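You operate a simulated robot arm through the tools that you are given. There is no shell and no other tool. Be economical: measure what you need, move in short steps, check, and stop when the job is done.

Carry out the task below with a simulated two-armed robot. There is one attempt and no reset: what you move stays moved.

## Task
Put the thin loose bolt in the white tray. Take the batten and put it on the film on the top of the long processor. Take the white marker and put it in the yellow bin. Put the silver bearing block on the top of the narrow lid away on the shelf under the steel bench. Open the near lid, turn the near brush knob to 1, then shut the lid. Put the 60 number block from the top of the grey steel table on top of the junction box there and the 50 number block on top of the blue pad. Any order will do. Set down upright: number block.

The check looks at the end state, three seconds after you hand in, the way a careful person would. Anything else that was tipped, shoved, dropped, spilled or broken makes it a failure. A push-on lid holds only when it is set on centred and level and pressed home; a screw cap is set on level and turned clockwise until tight.

## Robot
Two 7-joint arms with fingered hands on one trunk, on a base that drives. Base frame: it is fixed to the floor where the robot stands at the start and does not move with it; the origin is under the middle of the robot, x ahead of it, y to its left, z up; the surface under the hand at the start is at about z = 1037. Readings come in mm, degrees, newtons and seconds.
The left shoulder is at the start at [200, 135, 1095], the right one opposite. Places, roughly: batten (16x3x3 cm) [600, -1500, 900]; blue pad (7x10x4 cm) [-4000, -4300, 800]; film [1000, 1000, 1000]; junction box [-3750, -4250, 750]; near brush knob [-1900, -4600, 1000]; near lid [-1900, -4400, 1100]; number block [-4000, -4750, 750]; shelf under the steel bench [-5100, -1800, 400]; silver bearing block (6x6x3 cm) [-1400, -3900, 1100]; thin loose bolt [500, 0, 1000]; white marker (3x3x14 cm) [2100, -1100, 1700]; white tray (12x12x5 cm) [900, -100, 1100]; yellow bin (17x22x9 cm) [-1100, -2400, 200]. Payload 4 kg a hand.
The tool frame of a hand sits at the grasp point between the pads (the TCP): z along the fingers, y along the line on which they close. The tips reach 25 mm beyond it. The gripper opens to 88 mm. The gripper's body begins 29 mm behind the TCP. The gripper is a hand of 4 fingers: y runs from the thumb to the fingers, the wrist lies at [-13, -106, -174] in the tool frame, and closing takes about 1.5 s.
Orientation is told as [roll, pitch, yaw] about the base's x, y, z axes, in that order, counted from this pose: with the fingers straight down and the wrist toward the robot, the tool's x, y and z point along [0, 1, 0], [1, 0, 0] and [0, 0, -1] of the base frame.

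## Interface
- The arms move only by the tool send_rows. It takes "left_rows", "right_rows" or both (then of equal length, played together; a hand with none holds still); each is text: rows parted by semicolons, each of 6 numbers parted by spaces: the shift along the base's x, y, z in mm, then the turn, a rotation vector about the base's x, y, z in degrees. In form: dx dy dz rx ry rz; .... A call has 1 to 8 rows; each row shifts and turns the commanded pose from where the row before left it. "left_fingers" and "right_fingers" are, for a hand that has rows, the opening, from 0 (shut) to 1 (fully open), set as the call begins (left out, the last holds). A row lasts 0.2 s, in which the tool goes at most 50 mm and 8.6 degrees; a call with a longer step from one row to the next is refused whole, and so is a gripper value outside its range. A pose out of reach is approached as far as the arm can. The call stops where the force on the tool passes 40 N (or 10 N more than at its start, if that is more) or the arm is blocked; 0.2 s more then pass. The fingers move at their own pace (about 153 mm/s each) and stop on an object; they squeeze with about 32 N. The grip force told is the motor's: it shows also when the fingers shut on nothing. Time passes only in rows, and 0.2 s behind the last, so rows that do not move let the fingers close. The reply holds the time, the measured pose of the TCP, the force on the tool along the base axes, the opening and the grip force, in the units named above and with some noise, with the torque about the TCP (base axes, N m) and any sound that the robot's microphone picked up.
- Cameras (640 x 400 px; columns grow to the right, rows downward): "scene" is now at [144.5, -3.1, 1703.3]; the picture's right is [-0.03, -1.00, 0.00], its down [-0.66, 0.02, -0.75] and it looks along [0.75, -0.03, -0.66] (base axes); focal length 286 px, centre (320, 200). "left" rides on the left gripper at [-64, -83, -98] in its tool frame; the picture's right is [-0.62, -0.37, 0.69], its down [0.71, -0.63, 0.30] and it looks along [0.32, 0.68, 0.65] (tool axes); focal length 265 px, centre (320, 200). "right" rides on the right gripper at [64, -83, -98] in its tool frame; the picture's right is [-0.62, 0.37, -0.69], its down [-0.71, -0.63, 0.30] and it looks along [-0.32, 0.68, 0.65] (tool axes); focal length 265 px, centre (320, 200). There is no depth. A picture from a camera that has moved, and an enlarged one, comes with that camera's place and axes in the base frame and with its lens.
- snapshot(camera): a new picture of that camera. No time passes.
- lift_body(by): slides the trunk up (or, below 0, down) by that many mm; the arms and the scene camera ride with it, the base frame stays. It gives what a move gives, with no picture.
- steer(legs): drives the robot by 1 to 6 legs, each [ahead, left, turn to the left] in mm, mm and degrees, along the robot's own axes; the way and the turn of a leg run together, so that a leg with both is an arc; at most 1500 mm and 180 degrees a leg. The arms and the cameras ride along, it lands a little off, and it stops where it bumps. It gives what a move gives.
- curl_fingers(index, middle, ring, thumb_bend, thumb_turn, hand): sets how far each is bent, from 0 (flat) to 1 (curled in); at 0.3 the hand is open as for a grip, at 0.7 the pads meet at the TCP. One left out holds its place. A second passes; each finger stops where it meets its share of the squeeze, and holds until it gets a number again. A gripper value or a shape takes the hand back. It gives what a move gives, with no picture; readings hold the bend of each and the force on the fingers (four entries, about 0 where the hand has none), thumb and palm. thumb_turn goes from beside the hand (0) to across from the fingers (1), as for a grip.
- set_grasp(shape, hand): the hand has 4 fingers and takes this shape, open, in about a second: jaw (thumb against the fingers, like two jaws); tri (thumb and two fingers); tip (a fingertip pinch); poke (one finger out to press); point (the index stretched); flat (the hand flat); cup (the hand cupped); fist (a fist). The gripper value then closes the fingers along that shape, each until it touches; the sizes above hold for jaw. It gives what a move gives, with no picture.
- head_to(pan, tilt): turns the head with the scene camera to pan (to the left, within 97 degrees either way) and tilt (down, from -29 to 69), counted from straight ahead of the robot. It gives what a move gives.
- inspect(camera, box): a new picture of the part [left, top, right, bottom] of that camera's present view, enlarged. No time passes.
- job_done(): hands the job in; it is judged then, once.

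Go step by step. Nothing tells you exact positions but the pictures and the camera data: compare them with the known pose of the tool, close in by small moves and look again before you grip or let go. The budget is 217 turns and 220 pictures, counting those below and the enlarged ones. Unless the task says otherwise, let go and move clear before handing in.

The tools are called after "Call:" by a JSON object that holds its "fn" and its "kwargs". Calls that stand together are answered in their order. send_rows: Moves the arms, as the interface text tells. Its arguments: {"type":"object","properties":{"left_rows":{"type":"string"},"left_fingers":{"type":"number"},"right_rows":{"type":"string"},"right_fingers":{"type":"number"}},"required":[]} The other tools are called the same way: lift_body (by) slides the trunk up or down; set_grasp (shape, hand) gives the hand a shape; curl_fingers (index, middle, ring, thumb_bend, thumb_turn, hand) moves the fingers one by one; steer (legs) drives the base; head_to (pan, tilt) turns the head that bears the scene camera; snapshot (camera) takes a picture; inspect (camera, box) takes an enlarged picture of a part of a camera's view; job_done () hands the job in.

At the start:

```text
t: 0.0
left_position: [574.2, 277.8, 1281.1]
left_tcp_rot: [0.0, 0.0, 0.1]
left_force: [0.0, -0.2, -0.5]
left_ft_torque: [-0.01, -0.03, 0.01]
left_gripper_width: 87.7
left_finger_force: 0.0
left_shape: jaw
left_bend: [0.3, 0.3, 0.3, 0.3, 0.98]
left_finger forces: [0.0, 0.1, 0.0, 0.1, 0.0, 0.0]
right_position: [506.6, -195.1, 1281.0]
right_tcp_rot: [0.0, 0.1, 0.1]
right_force: [-0.2, -0.6, -0.5]
right_ft_torque: [0.01, 0.03, 0.0]
right_gripper_width: 87.4
right_finger_force: 0.0
right_shape: jaw
right_bend: [0.3, 0.3, 0.3, 0.3, 0.98]
right_finger forces: [0.1, 0.0, 0.0, 0.0, 0.0, 0.1]
trunk travel left (down, up): [-700.0, 70.0]
robot x, y, heading: [-0.3, -0.1, 0.0]
head pan, tilt: [-2.0, 41.7]
```

scene: 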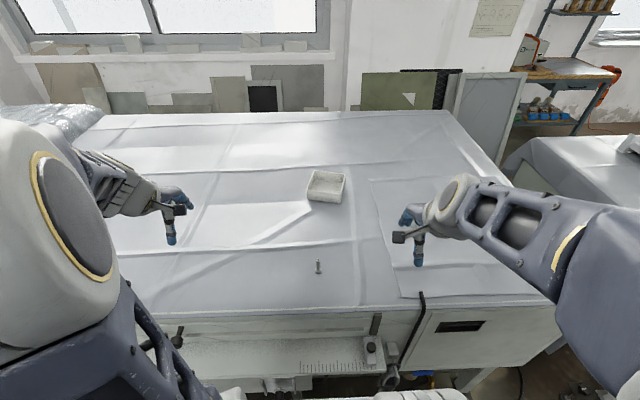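
right: 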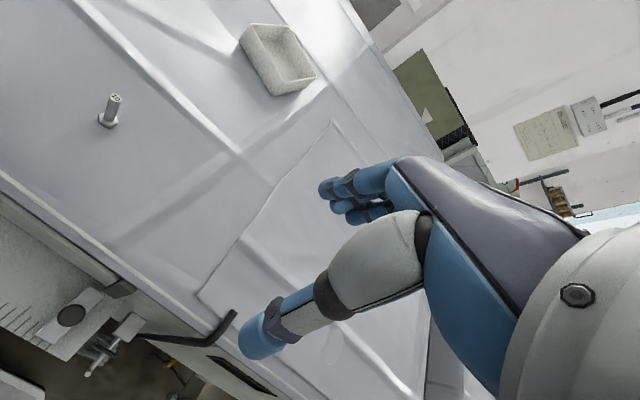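
left: 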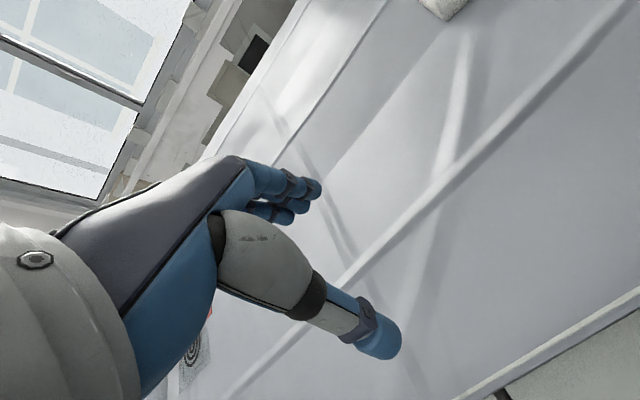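

I see the bench with a small bolt standing near [600, -17, 1037] and the white tray further out. I'll enlarge these first.

Call:
{"fn": "inspect", "kwargs": {"camera": "scene", "box": [260, 150, 420, 290]}}

Call:
{"fn": "inspect", "kwargs": {"camera": "right", "box": [60, 10, 340, 180]}}

```text
2.86 times, centred on (340, 220) of scene
camera zoom: at [144.5, -3.1, 1703.3], right [-0.03, -1.0, 0.0], down [-0.66, 0.02, -0.75], along [0.75, -0.03, -0.66], focal length 816 px, centre (263, 143)
```

zoom: 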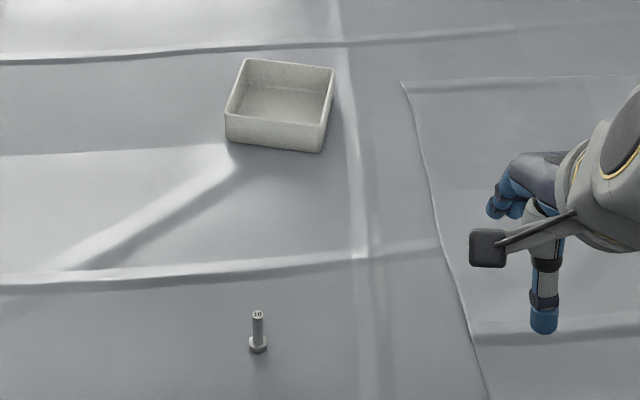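

```text
2.29 times, centred on (200, 95) of right
camera zoom: at [422.8, -130.7, 1380.7], right [0.37, -0.62, 0.69], down [-0.63, -0.71, -0.3], along [0.68, -0.32, -0.65], focal length 607 px, centre (594, 440)
```

zoom: 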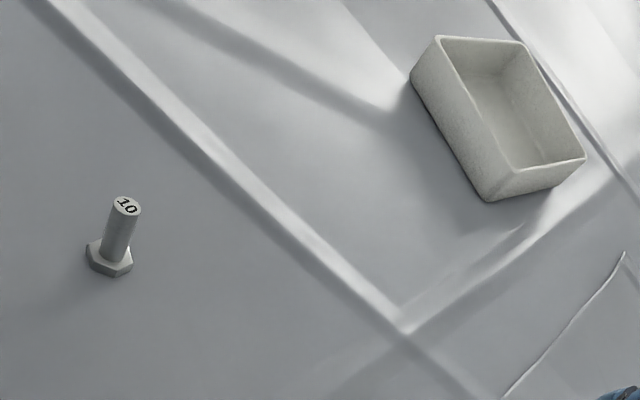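

The bolt stands on its head at about [600, -14], about 50 mm tall; the tray is centred near [945, -50]. I'll bring the right hand above the bolt.

Call:
{"fn": "send_rows", "kwargs": {"right_rows": "18 36 -25 0 0 0; 18 36 -25 0 0 0; 18 36 -25 0 0 0; 19 36 -25 0 0 0; 19 36 -25 0 0 0; 0 0 0 0 0 0", "right_fingers": 1}}

Call:
{"fn": "snapshot", "kwargs": {"camera": "scene"}}

Call:
{"fn": "snapshot", "kwargs": {"camera": "right"}}

```text
t: 1.4
left_position: [573.8, 276.9, 1280.6]
left_tcp_rot: [0.0, -0.1, 0.0]
left_force: [-1.3, -0.3, -0.5]
left_ft_torque: [0.0, -0.04, -0.02]
left_gripper_width: 87.2
left_finger_force: 0.0
left_shape: jaw
left_bend: [0.3, 0.3, 0.3, 0.3, 0.98]
left_finger forces: [0.1, 0.0, 0.0, 0.1, 0.0, 0.0]
right_position: [589.5, -7.8, 1183.9]
right_tcp_rot: [-0.8, -2.3, 3.0]
right_force: [0.6, 2.2, -3.3]
right_ft_torque: [-0.12, -0.08, -0.06]
right_gripper_width: 87.8
right_finger_force: 0.1
right_shape: jaw
right_bend: [0.3, 0.3, 0.3, 0.3, 0.98]
right_finger forces: [0.0, 0.1, 0.0, 0.0, 0.0, 0.0]
right hand out of reach, approached as far as the arm can: row 3, 4
trunk travel left (down, up): [-700.0, 70.0]
robot x, y, heading: [0.5, 2.0, 0.1]
head pan, tilt: [-2.0, 41.7]
```

```text
214 pictures are left
camera scene: at [144.6, -3.0, 1703.2], right [-0.03, -1.0, 0.0], down [-0.66, 0.02, -0.75], along [0.75, -0.03, -0.66], focal length 286 px, centre (320, 200)
```

scene: 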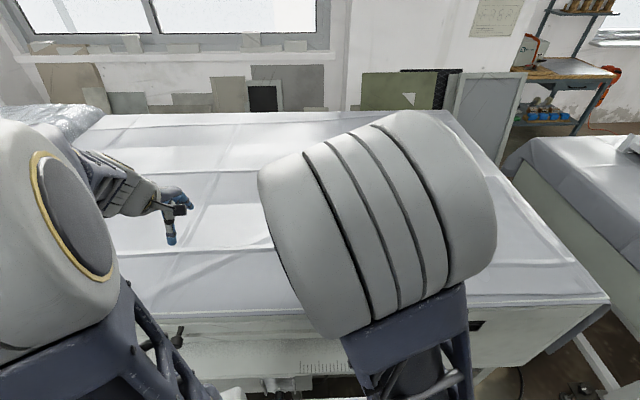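

```text
213 pictures are left
camera right: at [497.8, 53.5, 1278.7], right [0.37, -0.59, 0.72], down [-0.58, -0.75, -0.32], along [0.73, -0.3, -0.62], focal length 265 px, centre (320, 200)
```

right: 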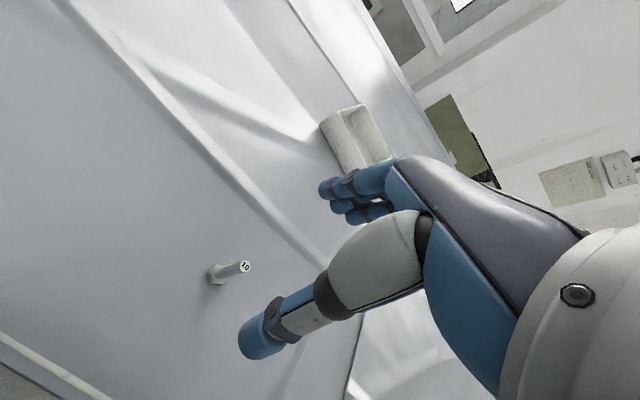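

The bolt is too close to the robot's midline for the right arm, so the elbow swings up. I'll retract the arm and shift the base to the left.

Call:
{"fn": "send_rows", "kwargs": {"right_rows": "-18 -36 25 0 0 0; -18 -36 25 0 0 0; -18 -36 25 0 0 0; -19 -36 25 0 0 0; -19 -36 25 0 0 0; 0 0 0 0 0 0"}}

Call:
{"fn": "steer", "kwargs": {"legs": [[0, 200, 0]]}}

Call:
{"fn": "snapshot", "kwargs": {"camera": "scene"}}

Call:
{"fn": "snapshot", "kwargs": {"camera": "right"}}

```text
t: 2.8
left_position: [574.0, 276.5, 1281.7]
left_tcp_rot: [0.0, 0.1, 0.0]
left_force: [0.0, -0.2, 0.1]
left_ft_torque: [0.02, 0.02, -0.03]
left_gripper_width: 87.8
left_finger_force: 0.1
left_shape: jaw
left_bend: [0.3, 0.3, 0.3, 0.3, 0.98]
left_finger forces: [0.1, 0.0, 0.0, 0.0, 0.1, 0.0]
right_position: [503.9, -200.0, 1289.3]
right_tcp_rot: [-0.1, 0.0, 0.4]
right_force: [-0.9, -0.9, 0.2]
right_ft_torque: [0.1, -0.02, 0.01]
right_gripper_width: 87.6
right_finger_force: 0.1
right_shape: jaw
right_bend: [0.3, 0.3, 0.3, 0.3, 0.98]
right_finger forces: [0.0, 0.0, 0.0, 0.0, 0.1, 0.1]
right hand out of reach, approached as far as the arm can: row 2
trunk travel left (down, up): [-700.0, 70.0]
robot x, y, heading: [2.1, 1.7, 0.1]
head pan, tilt: [-2.0, 41.7]
```

```text
t: 4.4
left_position: [572.5, 483.0, 1281.1]
left_tcp_rot: [0.1, -0.1, 0.3]
left_force: [-0.2, -0.4, -0.1]
left_ft_torque: [-0.02, 0.03, -0.02]
left_gripper_width: 87.5
left_finger_force: 0.0
left_shape: jaw
left_bend: [0.3, 0.3, 0.3, 0.3, 0.98]
left_finger forces: [0.0, 0.0, 0.0, 0.0, 0.0, 0.0]
right_position: [503.5, 2.5, 1290.6]
right_tcp_rot: [-0.1, 0.0, 0.2]
right_force: [-0.2, -0.2, -0.4]
right_ft_torque: [-0.03, -0.02, 0.02]
right_gripper_width: 87.9
right_finger_force: 0.2
right_shape: jaw
right_bend: [0.3, 0.3, 0.3, 0.3, 0.98]
right_finger forces: [0.1, 0.1, 0.1, 0.0, 0.1, 0.0]
trunk travel left (down, up): [-700.0, 70.0]
robot x, y, heading: [-1.2, 200.6, 0.2]
head pan, tilt: [-2.0, 41.7]
```

```text
212 pictures are left
camera scene: at [144.1, 198.9, 1703.3], right [-0.03, -1.0, 0.0], down [-0.66, 0.02, -0.75], along [0.75, -0.02, -0.66], focal length 286 px, centre (320, 200)
```

scene: 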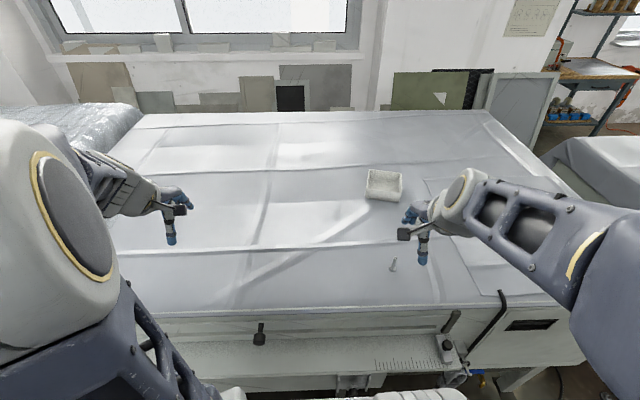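

```text
211 pictures are left
camera right: at [420.6, 67.5, 1389.1], right [0.37, -0.62, 0.69], down [-0.63, -0.72, -0.3], along [0.69, -0.32, -0.65], focal length 265 px, centre (320, 200)
```

right: 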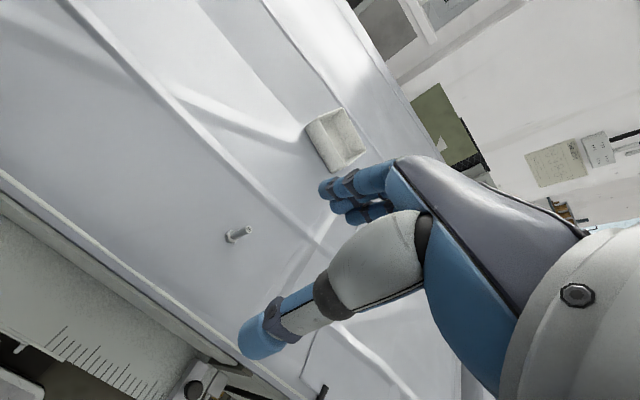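

The base stands about 200 mm left now and the bolt is ahead of the right hand. I'll move the hand above it.

Call:
{"fn": "send_rows", "kwargs": {"right_rows": "24 -4 -36 0 0 0; 24 -4 -36 0 0 0; 24 -4 -36 0 0 0; 24 -4 -36 0 0 0; 0 0 0 0 0 0", "right_fingers": 1}}

Call:
{"fn": "inspect", "kwargs": {"camera": "scene", "box": [320, 150, 480, 290]}}

Call:
{"fn": "snapshot", "kwargs": {"camera": "right"}}

```text
t: 5.6
left_position: [571.5, 481.3, 1281.0]
left_tcp_rot: [-0.2, 0.0, 0.4]
left_force: [0.1, -0.7, -0.1]
left_ft_torque: [0.04, -0.04, 0.0]
left_gripper_width: 87.4
left_finger_force: 0.1
left_shape: jaw
left_bend: [0.3, 0.3, 0.3, 0.3, 0.98]
left_finger forces: [0.0, 0.0, 0.0, 0.0, 0.0, 0.0]
right_position: [603.2, -10.4, 1144.6]
right_tcp_rot: [0.0, 0.0, 0.3]
right_force: [0.0, -0.1, -0.3]
right_ft_torque: [0.0, 0.02, 0.01]
right_gripper_width: 87.8
right_finger_force: 0.0
right_shape: jaw
right_bend: [0.3, 0.3, 0.3, 0.3, 0.98]
right_finger forces: [0.1, 0.0, 0.1, 0.0, 0.0, 0.0]
trunk travel left (down, up): [-700.0, 70.0]
robot x, y, heading: [0.1, 200.0, 0.5]
head pan, tilt: [-2.0, 41.7]
```

```text
2.86 times, centred on (400, 220) of scene
camera zoom: at [144.0, 199.0, 1703.3], right [-0.03, -1.0, 0.0], down [-0.66, 0.02, -0.75], along [0.75, -0.02, -0.66], focal length 816 px, centre (91, 143)
```

zoom: 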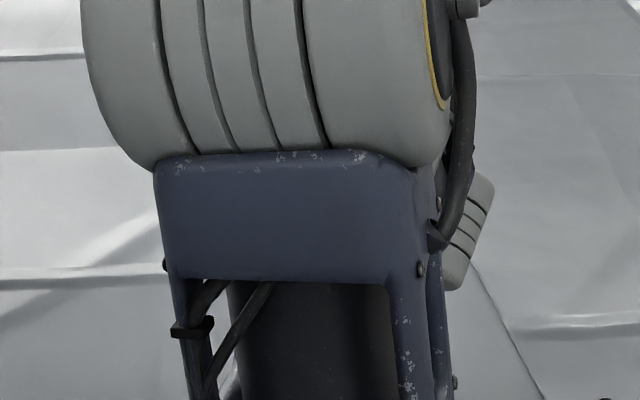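

```text
209 pictures are left
camera right: at [518.0, 54.2, 1243.3], right [0.37, -0.62, 0.69], down [-0.63, -0.72, -0.3], along [0.69, -0.32, -0.65], focal length 265 px, centre (320, 200)
```

right: 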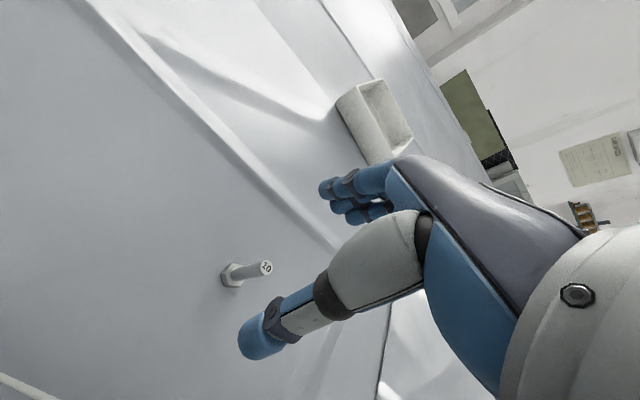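

The bolt stands at about [600.5, -13] by the wrist camera. I'll lower onto the shank and close.

Call:
{"fn": "send_rows", "kwargs": {"right_rows": "-2 -2 -35 0 0 0; -1 -1 -33 0 0 0; 0 0 0 0 0 0"}}

Call:
{"fn": "snapshot", "kwargs": {"camera": "right"}}

```text
t: 6.4
left_position: [572.4, 481.3, 1280.6]
left_tcp_rot: [0.0, -0.1, 0.4]
left_force: [0.1, -1.2, 0.6]
left_ft_torque: [0.01, 0.01, 0.03]
left_gripper_width: 87.6
left_finger_force: 0.0
left_shape: jaw
left_bend: [0.3, 0.3, 0.3, 0.3, 0.98]
left_finger forces: [0.0, 0.1, 0.1, 0.1, 0.1, 0.1]
right_position: [599.8, -15.2, 1076.8]
right_tcp_rot: [0.0, -0.2, 0.5]
right_force: [-0.3, -0.5, 0.1]
right_ft_torque: [-0.02, -0.01, 0.0]
right_gripper_width: 87.7
right_finger_force: 0.0
right_shape: jaw
right_bend: [0.3, 0.3, 0.3, 0.3, 0.98]
right_finger forces: [0.1, 0.1, 0.0, 0.1, 0.1, 0.1]
trunk travel left (down, up): [-700.0, 70.0]
robot x, y, heading: [-0.5, 201.6, 0.3]
head pan, tilt: [-2.0, 41.7]
```

```text
208 pictures are left
camera right: at [514.5, 49.2, 1176.0], right [0.37, -0.62, 0.69], down [-0.63, -0.72, -0.3], along [0.69, -0.32, -0.65], focal length 265 px, centre (320, 200)
```

right: 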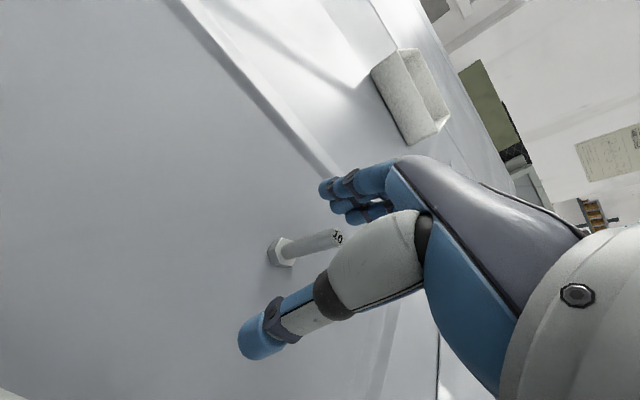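

The shank passes right through the grasp point. Closing.

Call:
{"fn": "send_rows", "kwargs": {"right_rows": "0 0 0 0 0 0; 0 0 0 0 0 0; 0 0 0 0 0 0; 0 0 0 0 0 0; 0 0 0 0 0 0; 0 0 0 0 0 0; 0 0 0 0 0 0; 0 0 0 0 0 0", "right_fingers": 0}}

Call:
{"fn": "send_rows", "kwargs": {"right_rows": "0 0 40 0 0 0; 0 0 40 0 0 0; 0 0 0 0 0 0"}}

Call:
{"fn": "snapshot", "kwargs": {"camera": "right"}}

```text
t: 8.2
left_position: [572.2, 481.2, 1282.0]
left_tcp_rot: [0.0, 0.0, 0.3]
left_force: [0.3, -0.2, 0.2]
left_ft_torque: [-0.01, 0.0, -0.01]
left_gripper_width: 87.6
left_finger_force: 0.1
left_shape: jaw
left_bend: [0.3, 0.3, 0.3, 0.3, 0.98]
left_finger forces: [0.1, 0.1, 0.0, 0.0, 0.0, 0.1]
right_position: [598.6, -14.7, 1076.3]
right_tcp_rot: [0.0, -0.1, 0.3]
right_force: [0.5, 1.0, 1.8]
right_ft_torque: [0.03, -0.05, 0.02]
right_gripper_width: 0.0
right_finger_force: 31.7
right_shape: jaw
right_bend: [0.65, 0.7, 0.7, 0.73, 1.0]
right_finger forces: [18.4, 0.6, 0.0, 0.1, 28.8, 0.0]
trunk travel left (down, up): [-700.0, 70.0]
robot x, y, heading: [-1.8, 200.6, 0.3]
head pan, tilt: [-2.0, 41.7]
```

```text
t: 9.0
left_position: [572.4, 481.3, 1280.7]
left_tcp_rot: [0.0, 0.1, 0.4]
left_force: [-0.2, 1.3, -0.2]
left_ft_torque: [-0.01, 0.0, -0.02]
left_gripper_width: 87.5
left_finger_force: 0.1
left_shape: jaw
left_bend: [0.3, 0.3, 0.3, 0.3, 0.98]
left_finger forces: [0.0, 0.0, 0.0, 0.1, 0.0, 0.0]
right_position: [597.7, -14.7, 1158.6]
right_tcp_rot: [-0.1, 0.1, 0.3]
right_force: [0.2, -0.1, 0.4]
right_ft_torque: [0.0, 0.03, 0.0]
right_gripper_width: 0.0
right_finger_force: 31.7
right_shape: jaw
right_bend: [0.72, 0.7, 0.7, 0.75, 1.0]
right_finger forces: [9.7, 10.6, 0.0, 0.0, 28.8, 0.0]
trunk travel left (down, up): [-700.0, 70.0]
robot x, y, heading: [-2.2, 201.7, 0.4]
head pan, tilt: [-2.0, 41.7]
```

```text
207 pictures are left
camera right: at [514.2, 48.6, 1257.8], right [0.37, -0.62, 0.69], down [-0.63, -0.72, -0.3], along [0.69, -0.32, -0.65], focal length 265 px, centre (320, 200)
```

right: 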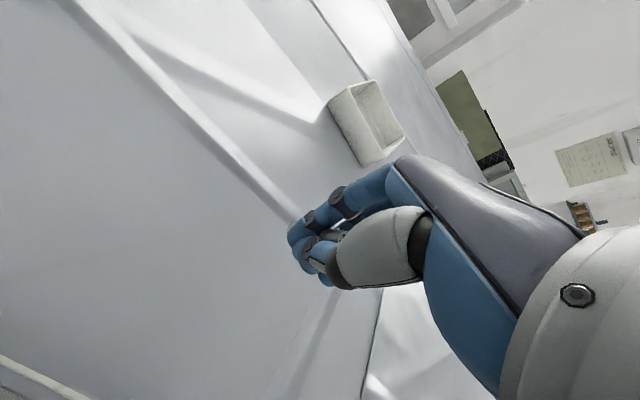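

The hand closed; I need to see whether the bolt is in it.

Call:
{"fn": "inspect", "kwargs": {"camera": "right", "box": [230, 150, 450, 310]}}

Call:
{"fn": "snapshot", "kwargs": {"camera": "left"}}

```text
2.50 times, centred on (340, 230) of right
camera zoom: at [514.2, 48.6, 1257.8], right [0.37, -0.62, 0.69], down [-0.63, -0.72, -0.3], along [0.69, -0.32, -0.65], focal length 664 px, centre (270, 125)
```

zoom: 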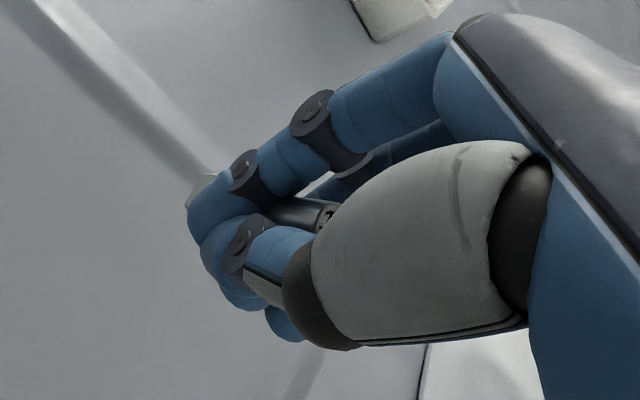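

```text
205 pictures are left
camera left: at [489.5, 416.0, 1379.4], right [-0.37, -0.62, -0.69], down [-0.63, 0.71, -0.3], along [0.68, 0.33, -0.65], focal length 265 px, centre (320, 200)
```

left: 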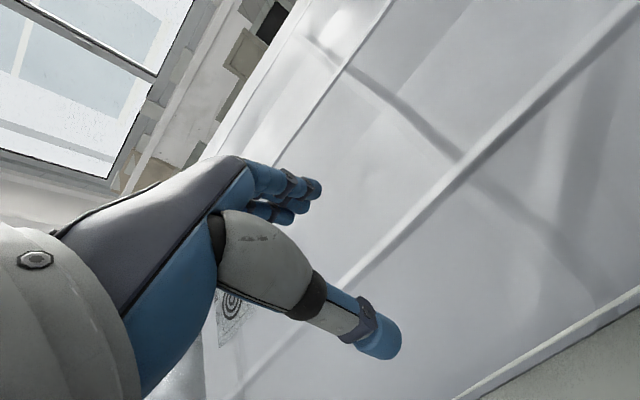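

The bolt is held (its "10" end and head show between thumb and fingers). I'll carry it over the tray.

Call:
{"fn": "send_rows", "kwargs": {"right_rows": "45 -5 0 0 0 0; 45 -5 0 0 0 0; 45 -5 0 0 0 0; 45 -5 0 0 0 0; 45 -5 0 0 0 0; 45 -5 0 0 0 0; 45 -5 0 0 0 0; 0 0 0 0 0 0"}}

Call:
{"fn": "snapshot", "kwargs": {"camera": "scene"}}

Call:
{"fn": "snapshot", "kwargs": {"camera": "right"}}

```text
t: 10.8
left_position: [572.5, 481.8, 1282.0]
left_tcp_rot: [0.0, 0.0, 0.4]
left_force: [-0.6, -0.9, 0.0]
left_ft_torque: [0.0, 0.05, 0.01]
left_gripper_width: 87.6
left_finger_force: 0.1
left_shape: jaw
left_bend: [0.3, 0.3, 0.3, 0.3, 0.98]
left_finger forces: [0.1, 0.0, 0.0, 0.1, 0.0, 0.1]
right_position: [912.1, -52.6, 1156.8]
right_tcp_rot: [0.1, 0.0, 0.2]
right_force: [-0.3, -0.4, 0.7]
right_ft_torque: [0.01, 0.01, -0.02]
right_gripper_width: 0.3
right_finger_force: 32.0
right_shape: jaw
right_bend: [0.72, 0.7, 0.7, 0.75, 1.0]
right_finger forces: [9.6, 10.9, 0.0, 0.0, 28.8, 0.0]
trunk travel left (down, up): [-700.0, 70.0]
robot x, y, heading: [-1.2, 203.6, 0.5]
head pan, tilt: [-2.0, 41.7]
```

```text
204 pictures are left
camera scene: at [144.1, 199.0, 1703.3], right [-0.03, -1.0, 0.0], down [-0.66, 0.02, -0.75], along [0.75, -0.02, -0.66], focal length 286 px, centre (320, 200)
```

scene: 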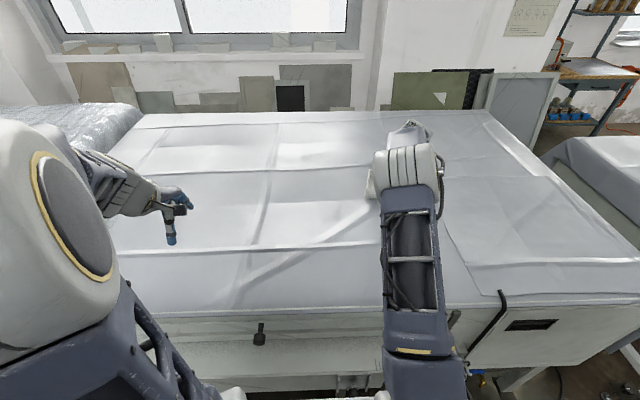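

```text
203 pictures are left
camera right: at [828.7, 12.2, 1256.1], right [0.37, -0.62, 0.69], down [-0.63, -0.72, -0.3], along [0.68, -0.32, -0.65], focal length 265 px, centre (320, 200)
```

right: 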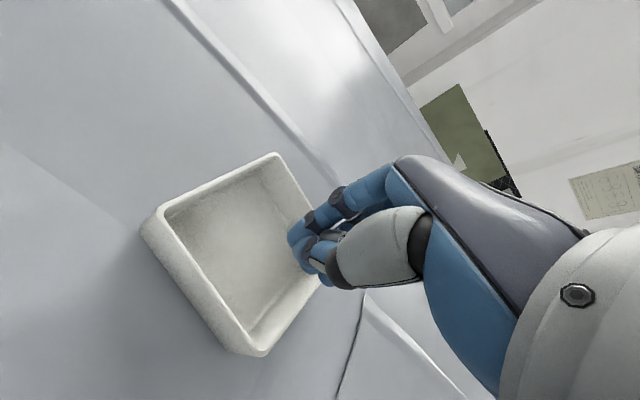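

The tray's rim centre works out at about [934, -51]. I'll shift 22 mm out, lower and open the fingers partway.

Call:
{"fn": "send_rows", "kwargs": {"right_rows": "22 1 0 0 0 0; 0 0 -35 0 0 0; 0 0 -31 0 0 0; 0 0 0 0 0 0"}}

Call:
{"fn": "snapshot", "kwargs": {"camera": "right"}}

```text
t: 11.8
left_position: [573.3, 480.6, 1282.4]
left_tcp_rot: [0.0, 0.0, 0.4]
left_force: [-0.2, 0.0, 0.9]
left_ft_torque: [0.0, -0.02, 0.02]
left_gripper_width: 87.7
left_finger_force: 0.1
left_shape: jaw
left_bend: [0.3, 0.3, 0.3, 0.3, 0.98]
left_finger forces: [0.1, 0.0, 0.0, 0.0, 0.1, 0.0]
right_position: [934.1, -51.0, 1091.0]
right_tcp_rot: [0.0, 0.0, 0.2]
right_force: [-0.3, 0.2, -0.3]
right_ft_torque: [-0.01, 0.0, 0.0]
right_gripper_width: 0.0
right_finger_force: 31.9
right_shape: jaw
right_bend: [0.72, 0.7, 0.7, 0.75, 1.0]
right_finger forces: [9.5, 11.1, 0.1, 0.0, 28.7, 0.0]
trunk travel left (down, up): [-700.0, 70.0]
robot x, y, heading: [-1.9, 196.4, 0.3]
head pan, tilt: [-2.0, 41.7]
```

```text
202 pictures are left
camera right: at [849.8, 13.7, 1190.1], right [0.37, -0.62, 0.69], down [-0.63, -0.72, -0.3], along [0.69, -0.32, -0.65], focal length 265 px, centre (320, 200)
```

right: 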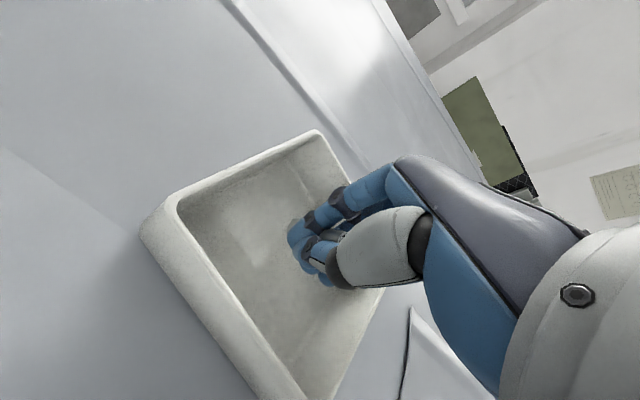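

The fingers are inside the tray. A little lower, then release.

Call:
{"fn": "send_rows", "kwargs": {"right_rows": "0 0 -8 0 0 0; 0 0 0 0 0 0"}}

Call:
{"fn": "send_rows", "kwargs": {"right_rows": "0 0 0 0 0 0; 0 0 0 0 0 0; 0 0 0 0 0 0; 0 0 0 0 0 0; 0 0 0 0 0 0", "right_fingers": 0.45}}

Call:
{"fn": "send_rows", "kwargs": {"right_rows": "0 0 40 0 0 0; 0 0 45 0 0 0; -20 0 45 0 0 0; -45 0 0 0 0 0; -45 0 0 0 0 0; 0 0 0 0 0 0"}}

Call:
{"fn": "snapshot", "kwargs": {"camera": "right"}}

```text
t: 12.4
left_position: [571.9, 480.8, 1281.1]
left_tcp_rot: [0.0, 0.0, 0.3]
left_force: [0.1, 0.5, -0.2]
left_ft_torque: [-0.03, 0.01, 0.0]
left_gripper_width: 87.9
left_finger_force: 0.2
left_shape: jaw
left_bend: [0.3, 0.3, 0.3, 0.3, 0.98]
left_finger forces: [0.0, 0.0, 0.1, 0.0, 0.0, 0.0]
right_position: [934.6, -50.1, 1083.1]
right_tcp_rot: [0.0, 0.1, 0.3]
right_force: [-0.3, 0.6, -1.1]
right_ft_torque: [0.0, 0.02, -0.01]
right_gripper_width: 0.0
right_finger_force: 32.9
right_shape: jaw
right_bend: [0.72, 0.7, 0.7, 0.75, 1.0]
right_finger forces: [9.5, 11.1, 0.1, 0.0, 28.6, 0.0]
trunk travel left (down, up): [-700.0, 70.0]
robot x, y, heading: [-1.5, 198.9, 0.2]
head pan, tilt: [-2.0, 41.7]
```

```text
t: 13.6
left_position: [572.1, 482.0, 1281.1]
left_tcp_rot: [0.0, 0.0, 0.3]
left_force: [0.1, 0.4, -0.4]
left_ft_torque: [-0.01, -0.01, 0.01]
left_gripper_width: 87.6
left_finger_force: 0.0
left_shape: jaw
left_bend: [0.3, 0.3, 0.3, 0.3, 0.98]
left_finger forces: [0.0, 0.0, 0.0, 0.0, 0.0, 0.0]
right_position: [935.2, -50.1, 1083.1]
right_tcp_rot: [-0.1, 0.0, 0.3]
right_force: [-0.1, 0.1, -0.6]
right_ft_torque: [-0.02, -0.03, 0.0]
right_gripper_width: 39.3
right_finger_force: 0.1
right_shape: jaw
right_bend: [0.74, 0.46, 0.43, 0.71, 1.0]
right_finger forces: [3.1, 3.1, 0.0, 0.0, 0.0, 0.0]
trunk travel left (down, up): [-700.0, 70.0]
robot x, y, heading: [-0.6, 201.4, 0.5]
head pan, tilt: [-2.0, 41.7]
```

```text
t: 15.0
left_position: [572.0, 481.4, 1281.6]
left_tcp_rot: [0.1, 0.0, 0.3]
left_force: [-0.2, 0.6, -0.2]
left_ft_torque: [0.01, 0.01, -0.03]
left_gripper_width: 87.5
left_finger_force: 0.2
left_shape: jaw
left_bend: [0.3, 0.3, 0.3, 0.3, 0.98]
left_finger forces: [0.0, 0.0, 0.0, 0.0, 0.0, 0.0]
right_position: [823.3, -48.8, 1214.3]
right_tcp_rot: [0.1, 0.0, 0.3]
right_force: [-0.7, 1.4, -0.6]
right_ft_torque: [0.0, 0.02, 0.0]
right_gripper_width: 39.0
right_finger_force: 0.1
right_shape: jaw
right_bend: [0.74, 0.46, 0.43, 0.71, 1.0]
right_finger forces: [3.1, 3.2, 0.0, 0.0, 0.0, 0.0]
trunk travel left (down, up): [-700.0, 70.0]
robot x, y, heading: [-1.8, 202.4, 0.3]
head pan, tilt: [-2.0, 41.7]
```

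```text
201 pictures are left
camera right: at [738.7, 15.7, 1313.5], right [0.37, -0.62, 0.69], down [-0.63, -0.72, -0.3], along [0.69, -0.32, -0.65], focal length 265 px, centre (320, 200)
```

right: 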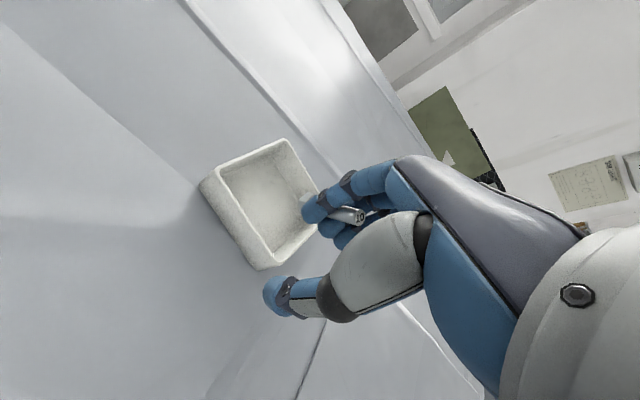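

The bolt stuck between index and middle finger. I'll go back over the tray, lower and straighten the index to free it there.

Call:
{"fn": "send_rows", "kwargs": {"right_rows": "45 -1 0 0 0 0; 45 -1 0 0 0 0; 12 0 -35 0 0 0; 0 0 -45 0 0 0; 0 0 -43 0 0 0; 0 0 0 0 0 0"}}

Call:
{"fn": "inspect", "kwargs": {"camera": "right", "box": [140, 120, 460, 320]}}

```text
t: 16.4
left_position: [571.7, 482.1, 1282.0]
left_tcp_rot: [0.0, 0.0, 0.2]
left_force: [0.0, -0.1, 0.3]
left_ft_torque: [0.02, 0.03, 0.0]
left_gripper_width: 87.6
left_finger_force: 0.0
left_shape: jaw
left_bend: [0.3, 0.3, 0.3, 0.3, 0.98]
left_finger forces: [0.0, 0.0, 0.0, 0.0, 0.0, 0.1]
right_position: [929.0, -51.2, 1091.0]
right_tcp_rot: [0.2, 0.0, 0.3]
right_force: [0.0, -0.1, -0.9]
right_ft_torque: [0.01, 0.0, 0.01]
right_gripper_width: 39.4
right_finger_force: 0.1
right_shape: jaw
right_bend: [0.74, 0.46, 0.43, 0.71, 1.0]
right_finger forces: [3.0, 3.2, 0.1, 0.1, 0.0, 0.0]
trunk travel left (down, up): [-700.0, 70.0]
robot x, y, heading: [2.6, 200.9, 0.2]
head pan, tilt: [-2.0, 41.7]
```

```text
2.00 times, centred on (300, 220) of right
camera zoom: at [843.8, 13.5, 1190.4], right [0.37, -0.62, 0.69], down [-0.63, -0.72, -0.3], along [0.69, -0.32, -0.65], focal length 531 px, centre (360, 160)
```

zoom: 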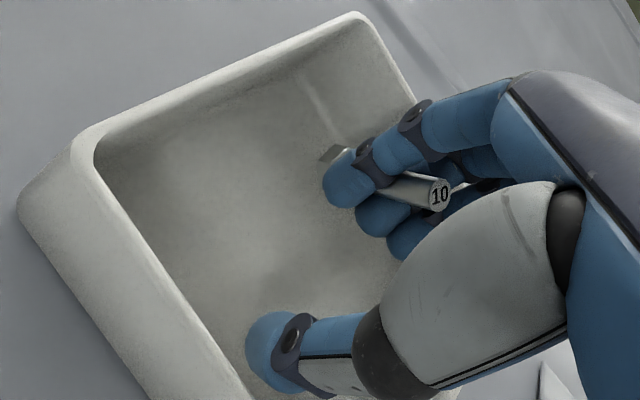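

The bolt sits behind the index, wedged with the middle finger. I'll straighten the index only.

Call:
{"fn": "curl_fingers", "kwargs": {"hand": "right", "index": 0.35}}

Call:
{"fn": "inspect", "kwargs": {"camera": "right", "box": [140, 120, 460, 320]}}

```text
t: 17.4
left_position: [571.3, 482.5, 1281.5]
left_tcp_rot: [0.0, 0.0, 0.3]
left_force: [0.3, -0.1, 0.2]
left_ft_torque: [-0.01, 0.04, -0.01]
left_gripper_width: 87.6
left_finger_force: 0.1
left_shape: jaw
left_bend: [0.3, 0.3, 0.3, 0.3, 0.98]
left_finger forces: [0.0, 0.1, 0.0, 0.0, 0.0, 0.0]
right_position: [926.9, -50.6, 1092.3]
right_tcp_rot: [0.1, 0.0, 0.4]
right_force: [-0.2, 0.3, 0.0]
right_ft_torque: [0.0, 0.0, 0.0]
right_gripper_width: 55.5
right_finger_force: 0.1
right_shape: fingers
right_bend: [0.35, 0.46, 0.43, 0.71, 1.0]
right_finger forces: [0.0, 0.0, 0.1, 0.1, 0.0, 0.0]
trunk travel left (down, up): [-700.0, 70.0]
robot x, y, heading: [-5.0, 202.6, 0.1]
head pan, tilt: [-2.0, 41.7]
```

```text
2.00 times, centred on (300, 220) of right
camera zoom: at [843.8, 13.5, 1190.7], right [0.37, -0.62, 0.69], down [-0.63, -0.72, -0.3], along [0.69, -0.32, -0.65], focal length 531 px, centre (360, 160)
```

zoom: 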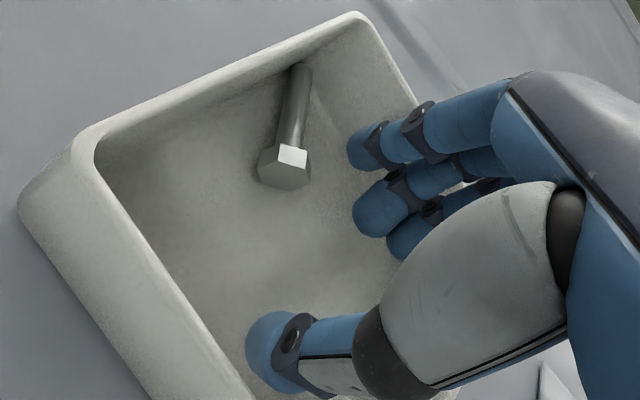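

The bolt lies in the tray. I'll retract the hand to its travel pose and look to the right for the batten.

Call:
{"fn": "send_rows", "kwargs": {"right_rows": "0 0 40 0 0 0; 0 0 45 0 0 0; -20 0 45 0 0 0; -48 5 10 0 0 0; -48 5 10 0 0 0; -48 5 10 0 0 0; -48 5 10 0 0 0; -48 5 10 0 0 0"}}

Call:
{"fn": "send_rows", "kwargs": {"right_rows": "-48 5 10 0 0 0; -48 5 10 0 0 0; -40 5 0 0 0 0; -35 0 0 0 0 0; 0 0 0 0 0 0", "right_fingers": 1}}

Call:
{"fn": "head_to", "kwargs": {"pan": -70, "tilt": 25}}

Call:
{"fn": "snapshot", "kwargs": {"camera": "scene"}}

Call:
{"fn": "head_to", "kwargs": {"pan": 50, "tilt": 25}}

Call:
{"fn": "snapshot", "kwargs": {"camera": "scene"}}

```text
t: 19.2
left_position: [573.8, 482.2, 1281.2]
left_tcp_rot: [0.0, 0.0, 0.4]
left_force: [-0.7, 0.2, 0.4]
left_ft_torque: [0.03, 0.0, 0.02]
left_gripper_width: 87.4
left_finger_force: 0.1
left_shape: jaw
left_bend: [0.3, 0.3, 0.3, 0.3, 0.98]
left_finger forces: [0.0, 0.0, 0.1, 0.1, 0.0, 0.0]
right_position: [665.4, -26.4, 1273.5]
right_tcp_rot: [0.0, 0.0, 0.3]
right_force: [-0.1, 0.1, -0.3]
right_ft_torque: [0.0, 0.04, 0.01]
right_gripper_width: 55.5
right_finger_force: 0.1
right_shape: fingers
right_bend: [0.35, 0.46, 0.43, 0.71, 1.0]
right_finger forces: [0.0, 0.1, 0.1, 0.0, 0.1, 0.1]
trunk travel left (down, up): [-700.0, 70.0]
robot x, y, heading: [1.3, 205.8, 0.2]
head pan, tilt: [-2.0, 41.7]
```

```text
t: 20.4
left_position: [571.2, 481.3, 1280.7]
left_tcp_rot: [-0.1, 0.0, 0.3]
left_force: [0.4, -0.3, 0.9]
left_ft_torque: [-0.04, 0.01, 0.02]
left_gripper_width: 87.6
left_finger_force: 0.1
left_shape: jaw
left_bend: [0.3, 0.3, 0.3, 0.3, 0.98]
left_finger forces: [0.1, 0.0, 0.1, 0.1, 0.0, 0.1]
right_position: [494.4, -12.3, 1292.1]
right_tcp_rot: [0.0, 0.1, 0.2]
right_force: [-0.1, 0.4, -0.1]
right_ft_torque: [0.02, 0.04, -0.04]
right_gripper_width: 88.1
right_finger_force: 0.1
right_shape: jaw
right_bend: [0.3, 0.3, 0.3, 0.3, 0.98]
right_finger forces: [0.1, 0.0, 0.0, 0.0, 0.0, 0.1]
trunk travel left (down, up): [-700.0, 70.0]
robot x, y, heading: [1.0, 202.7, 0.3]
head pan, tilt: [-2.0, 41.7]
```

```text
t: 21.8
left_position: [572.0, 482.5, 1281.5]
left_tcp_rot: [-0.1, 0.0, 0.3]
left_force: [0.4, 1.3, -0.1]
left_ft_torque: [-0.01, 0.0, 0.01]
left_gripper_width: 87.7
left_finger_force: 0.0
left_shape: jaw
left_bend: [0.3, 0.3, 0.3, 0.3, 0.98]
left_finger forces: [0.0, 0.0, 0.0, 0.1, 0.0, 0.1]
right_position: [494.8, -14.0, 1292.3]
right_tcp_rot: [-0.1, -0.1, 0.4]
right_force: [0.1, -0.6, 0.2]
right_ft_torque: [0.01, -0.03, 0.01]
right_gripper_width: 87.7
right_finger_force: 0.1
right_shape: jaw
right_bend: [0.3, 0.3, 0.3, 0.3, 0.98]
right_finger forces: [0.0, 0.0, 0.1, 0.1, 0.0, 0.0]
trunk travel left (down, up): [-700.0, 70.0]
robot x, y, heading: [-0.9, 201.7, 0.5]
head pan, tilt: [-70.0, 25.0]
```

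```text
198 pictures are left
camera scene: at [92.2, 115.1, 1729.0], right [-0.94, -0.35, 0.0], down [-0.15, 0.4, -0.91], along [0.31, -0.85, -0.42], focal length 286 px, centre (320, 200)
```

scene: 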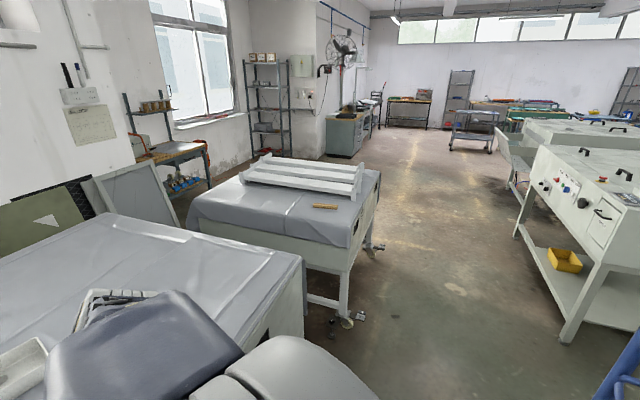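

```text
t: 23.8
left_position: [572.3, 482.0, 1282.0]
left_tcp_rot: [0.1, 0.0, 0.2]
left_force: [-0.7, -1.0, 1.2]
left_ft_torque: [0.0, 0.0, -0.01]
left_gripper_width: 87.5
left_finger_force: 0.1
left_shape: jaw
left_bend: [0.3, 0.3, 0.3, 0.3, 0.98]
left_finger forces: [0.1, 0.0, 0.0, 0.1, 0.1, 0.0]
right_position: [494.7, -12.7, 1291.6]
right_tcp_rot: [-0.1, -0.1, 0.3]
right_force: [0.5, -0.1, -0.4]
right_ft_torque: [0.0, 0.01, 0.02]
right_gripper_width: 87.8
right_finger_force: 0.0
right_shape: jaw
right_bend: [0.3, 0.3, 0.3, 0.3, 0.98]
right_finger forces: [0.0, 0.0, 0.0, 0.1, 0.0, 0.1]
trunk travel left (down, up): [-700.0, 70.0]
robot x, y, heading: [-1.7, 200.6, 0.5]
head pan, tilt: [50.0, 25.0]
```

```text
197 pictures are left
camera scene: at [119.2, 272.3, 1729.1], right [0.77, -0.64, 0.0], down [-0.27, -0.32, -0.91], along [0.58, 0.7, -0.42], focal length 286 px, centre (320, 200)
```

scene: 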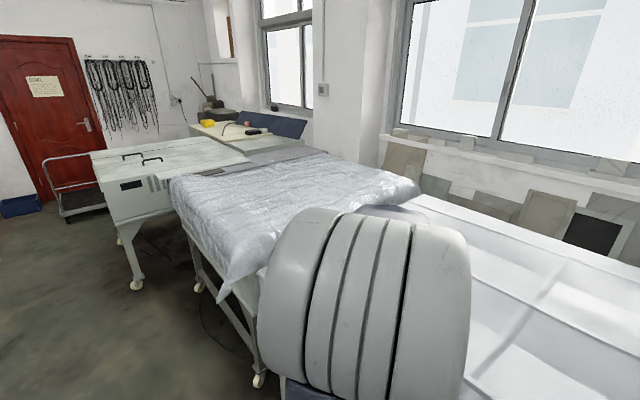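

I can see the draped table with the batten near [625, -1447], lying mostly along x, and the bubble film up on the left. I'll drive right to face the batten.

Call:
{"fn": "steer", "kwargs": {"legs": [[-100, 0, 0], [0, -1420, 0]]}}

Call:
{"fn": "head_to", "kwargs": {"pan": -15, "tilt": 45}}

Call:
{"fn": "snapshot", "kwargs": {"camera": "scene"}}

Call:
{"fn": "snapshot", "kwargs": {"camera": "right"}}

```text
t: 31.5
left_position: [467.7, -937.4, 1281.2]
left_tcp_rot: [0.1, -0.1, -1.2]
left_force: [0.3, -0.7, -0.7]
left_ft_torque: [0.01, 0.0, -0.07]
left_gripper_width: 87.6
left_finger_force: 0.0
left_shape: jaw
left_bend: [0.3, 0.3, 0.3, 0.3, 0.98]
left_finger forces: [0.0, 0.1, 0.1, 0.0, 0.1, 0.0]
right_position: [377.5, -1431.0, 1292.5]
right_tcp_rot: [0.0, 0.0, -1.0]
right_force: [0.1, 0.1, 0.0]
right_ft_torque: [-0.03, 0.01, -0.01]
right_gripper_width: 88.0
right_finger_force: 0.0
right_shape: jaw
right_bend: [0.3, 0.3, 0.3, 0.3, 0.98]
right_finger forces: [0.1, 0.0, 0.1, 0.0, 0.0, 0.0]
trunk travel left (down, up): [-700.0, 70.0]
robot x, y, heading: [-113.1, -1205.2, -0.9]
head pan, tilt: [50.0, 25.0]
```

```text
t: 32.9
left_position: [467.8, -938.4, 1280.8]
left_tcp_rot: [0.0, 0.0, -1.1]
left_force: [0.3, 0.5, -0.2]
left_ft_torque: [0.0, 0.0, 0.02]
left_gripper_width: 87.6
left_finger_force: 0.1
left_shape: jaw
left_bend: [0.3, 0.3, 0.3, 0.3, 0.98]
left_finger forces: [0.1, 0.1, 0.0, 0.0, 0.1, 0.0]
right_position: [377.6, -1430.1, 1292.1]
right_tcp_rot: [-0.1, -0.1, -1.0]
right_force: [0.3, 0.7, -0.1]
right_ft_torque: [0.03, -0.02, -0.01]
right_gripper_width: 87.9
right_finger_force: 0.0
right_shape: jaw
right_bend: [0.3, 0.3, 0.3, 0.3, 0.98]
right_finger forces: [0.0, 0.0, 0.0, 0.0, 0.1, 0.0]
trunk travel left (down, up): [-700.0, 70.0]
robot x, y, heading: [-112.6, -1204.8, -1.1]
head pan, tilt: [-15.0, 45.0]
```

```text
196 pictures are left
camera scene: at [27.0, -1227.5, 1698.5], right [-0.28, -0.96, 0.0], down [-0.68, 0.2, -0.71], along [0.68, -0.2, -0.71], focal length 286 px, centre (320, 200)
```

scene: 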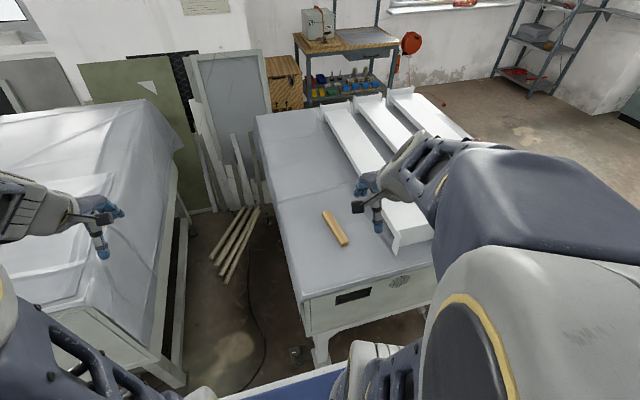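

```text
195 pictures are left
camera right: at [295.2, -1363.8, 1391.1], right [0.36, -0.63, 0.69], down [-0.64, -0.7, -0.3], along [0.68, -0.34, -0.65], focal length 265 px, centre (320, 200)
```

right: 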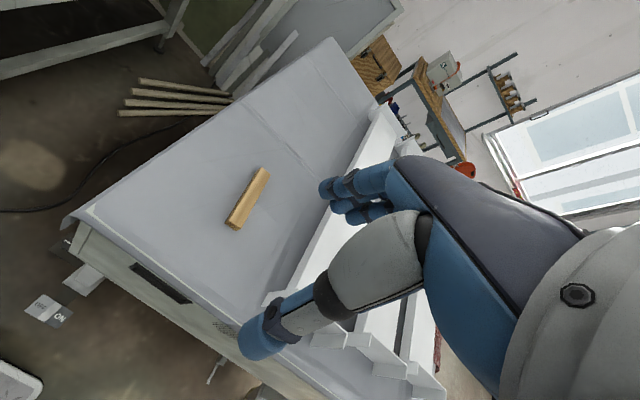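

The batten centre is near [642, -1460], top around 910, turned about 8° from x. I'll bring the right hand above it while yawing the hand so it closes across the batten.

Call:
{"fn": "send_rows", "kwargs": {"right_rows": "33 -4 -28 0 0 8.4; 33 -4 -28 0 0 8.4; 33 -4 -28 0 0 8.4; 33 -4 -28 0 0 8.4; 33 -4 -28 0 0 8.4; 33 -4 -28 0 0 8.4; 33 -3 -28 0 0 8.4; 33 -3 -28 0 0 8.4", "right_fingers": 1}}

Call:
{"fn": "send_rows", "kwargs": {"right_rows": "0 0 0 0 0 8.4; 0 0 0 0 0 8.4; 0 0 0 0 0 8.4; 0 0 0 0 0 6; 0 0 0 0 0 0"}}

Call:
{"fn": "snapshot", "kwargs": {"camera": "scene"}}

Call:
{"fn": "snapshot", "kwargs": {"camera": "right"}}

```text
t: 34.7
left_position: [467.0, -937.0, 1281.0]
left_tcp_rot: [0.0, 0.0, -1.1]
left_force: [0.4, 0.2, 0.2]
left_ft_torque: [0.03, -0.02, 0.02]
left_gripper_width: 87.7
left_finger_force: 0.0
left_shape: jaw
left_bend: [0.3, 0.3, 0.3, 0.3, 0.98]
left_finger forces: [0.1, 0.0, 0.0, 0.0, 0.0, 0.0]
right_position: [643.5, -1458.5, 1065.5]
right_tcp_rot: [-0.1, 0.0, 66.2]
right_force: [-0.8, -0.4, 0.1]
right_ft_torque: [-0.01, 0.0, -0.04]
right_gripper_width: 88.1
right_finger_force: 0.1
right_shape: jaw
right_bend: [0.3, 0.3, 0.3, 0.3, 0.98]
right_finger forces: [0.0, 0.0, 0.0, 0.1, 0.1, 0.0]
trunk travel left (down, up): [-700.0, 70.0]
robot x, y, heading: [-110.6, -1204.5, -1.2]
head pan, tilt: [-15.0, 45.0]
```

```text
t: 35.9
left_position: [467.5, -937.2, 1281.2]
left_tcp_rot: [0.0, 0.0, -1.1]
left_force: [-1.0, -0.8, 0.3]
left_ft_torque: [0.02, 0.02, -0.03]
left_gripper_width: 87.3
left_finger_force: 0.0
left_shape: jaw
left_bend: [0.3, 0.3, 0.3, 0.3, 0.98]
left_finger forces: [0.1, 0.0, 0.0, 0.0, 0.0, 0.0]
right_position: [641.7, -1460.4, 1066.1]
right_tcp_rot: [0.1, 0.0, 97.4]
right_force: [-0.4, -0.8, 0.5]
right_ft_torque: [0.02, 0.03, -0.04]
right_gripper_width: 88.2
right_finger_force: 0.1
right_shape: jaw
right_bend: [0.3, 0.3, 0.3, 0.3, 0.98]
right_finger forces: [0.0, 0.1, 0.0, 0.1, 0.0, 0.0]
trunk travel left (down, up): [-700.0, 70.0]
robot x, y, heading: [-110.8, -1204.6, -1.0]
head pan, tilt: [-15.0, 45.0]
```

```text
194 pictures are left
camera scene: at [27.1, -1227.6, 1698.5], right [-0.28, -0.96, 0.0], down [-0.68, 0.2, -0.71], along [0.68, -0.2, -0.71], focal length 286 px, centre (320, 200)
```

scene: 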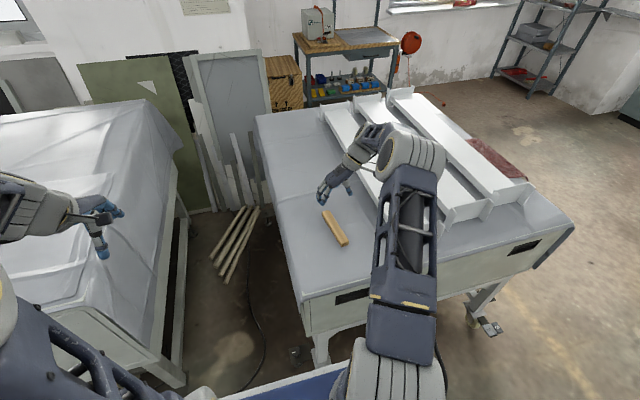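

```text
193 pictures are left
camera right: at [588.9, -1550.2, 1166.6], right [0.57, 0.44, 0.69], down [0.79, -0.53, -0.3], along [0.23, 0.72, -0.65], focal length 265 px, centre (320, 200)
```

right: 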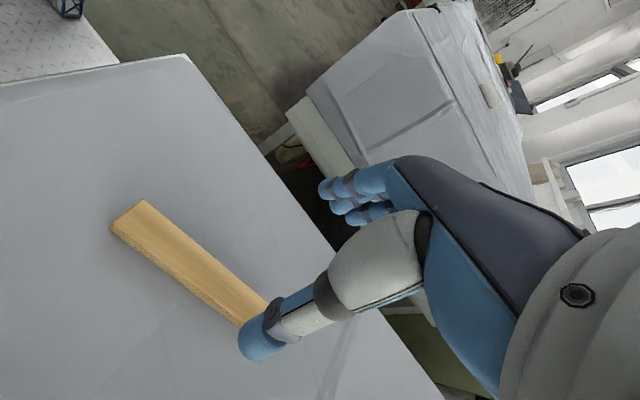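

The wrist camera gives the batten centre at about [636, -1455], yaw ~9°, top ~912 over a cloth at ~882. I'll descend with care.

Call:
{"fn": "send_rows", "kwargs": {"right_rows": "-3 2 -38 0 0 1; -2 2 -38 0 0 0; 0 0 -38 0 0 0; 0 0 -30 0 0 0; 0 0 0 0 0 0"}}

Call:
{"fn": "snapshot", "kwargs": {"camera": "right"}}

Call:
{"fn": "inspect", "kwargs": {"camera": "scene", "box": [260, 160, 420, 260]}}

```text
t: 37.1
left_position: [467.3, -937.3, 1282.2]
left_tcp_rot: [0.0, 0.0, -1.3]
left_force: [0.9, -0.6, 0.7]
left_ft_torque: [-0.02, -0.01, 0.03]
left_gripper_width: 87.8
left_finger_force: 0.0
left_shape: jaw
left_bend: [0.3, 0.3, 0.3, 0.3, 0.98]
left_finger forces: [0.0, 0.0, 0.1, 0.1, 0.1, 0.0]
right_position: [638.1, -1456.5, 924.1]
right_tcp_rot: [0.0, 0.1, 98.3]
right_force: [-0.2, 0.3, 0.0]
right_ft_torque: [-0.01, 0.0, 0.03]
right_gripper_width: 88.0
right_finger_force: 0.0
right_shape: jaw
right_bend: [0.3, 0.3, 0.3, 0.3, 0.98]
right_finger forces: [0.1, 0.0, 0.0, 0.0, 0.0, 0.1]
trunk travel left (down, up): [-700.0, 70.0]
robot x, y, heading: [-109.7, -1205.0, -1.3]
head pan, tilt: [-15.0, 45.0]
```

```text
192 pictures are left
camera right: at [585.4, -1546.6, 1023.7], right [0.56, 0.45, 0.69], down [0.8, -0.52, -0.3], along [0.22, 0.72, -0.65], focal length 265 px, centre (320, 200)
```

right: 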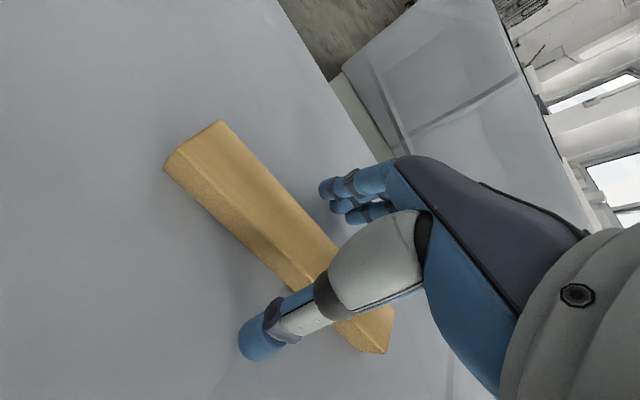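

```text
4.00 times, centred on (340, 210) of scene
camera zoom: at [27.0, -1227.6, 1698.5], right [-0.28, -0.96, 0.0], down [-0.68, 0.2, -0.71], along [0.68, -0.2, -0.71], focal length 1143 px, centre (240, 160)
```

zoom: 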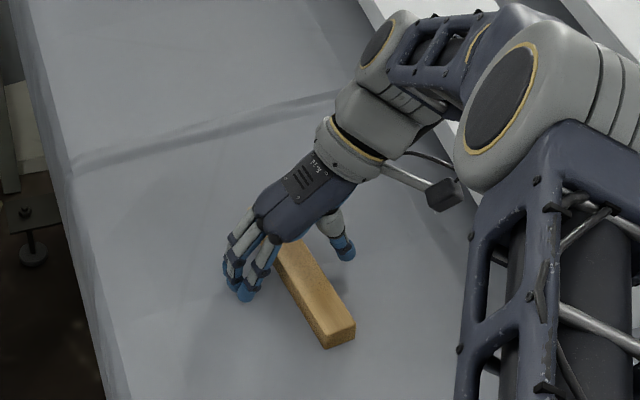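

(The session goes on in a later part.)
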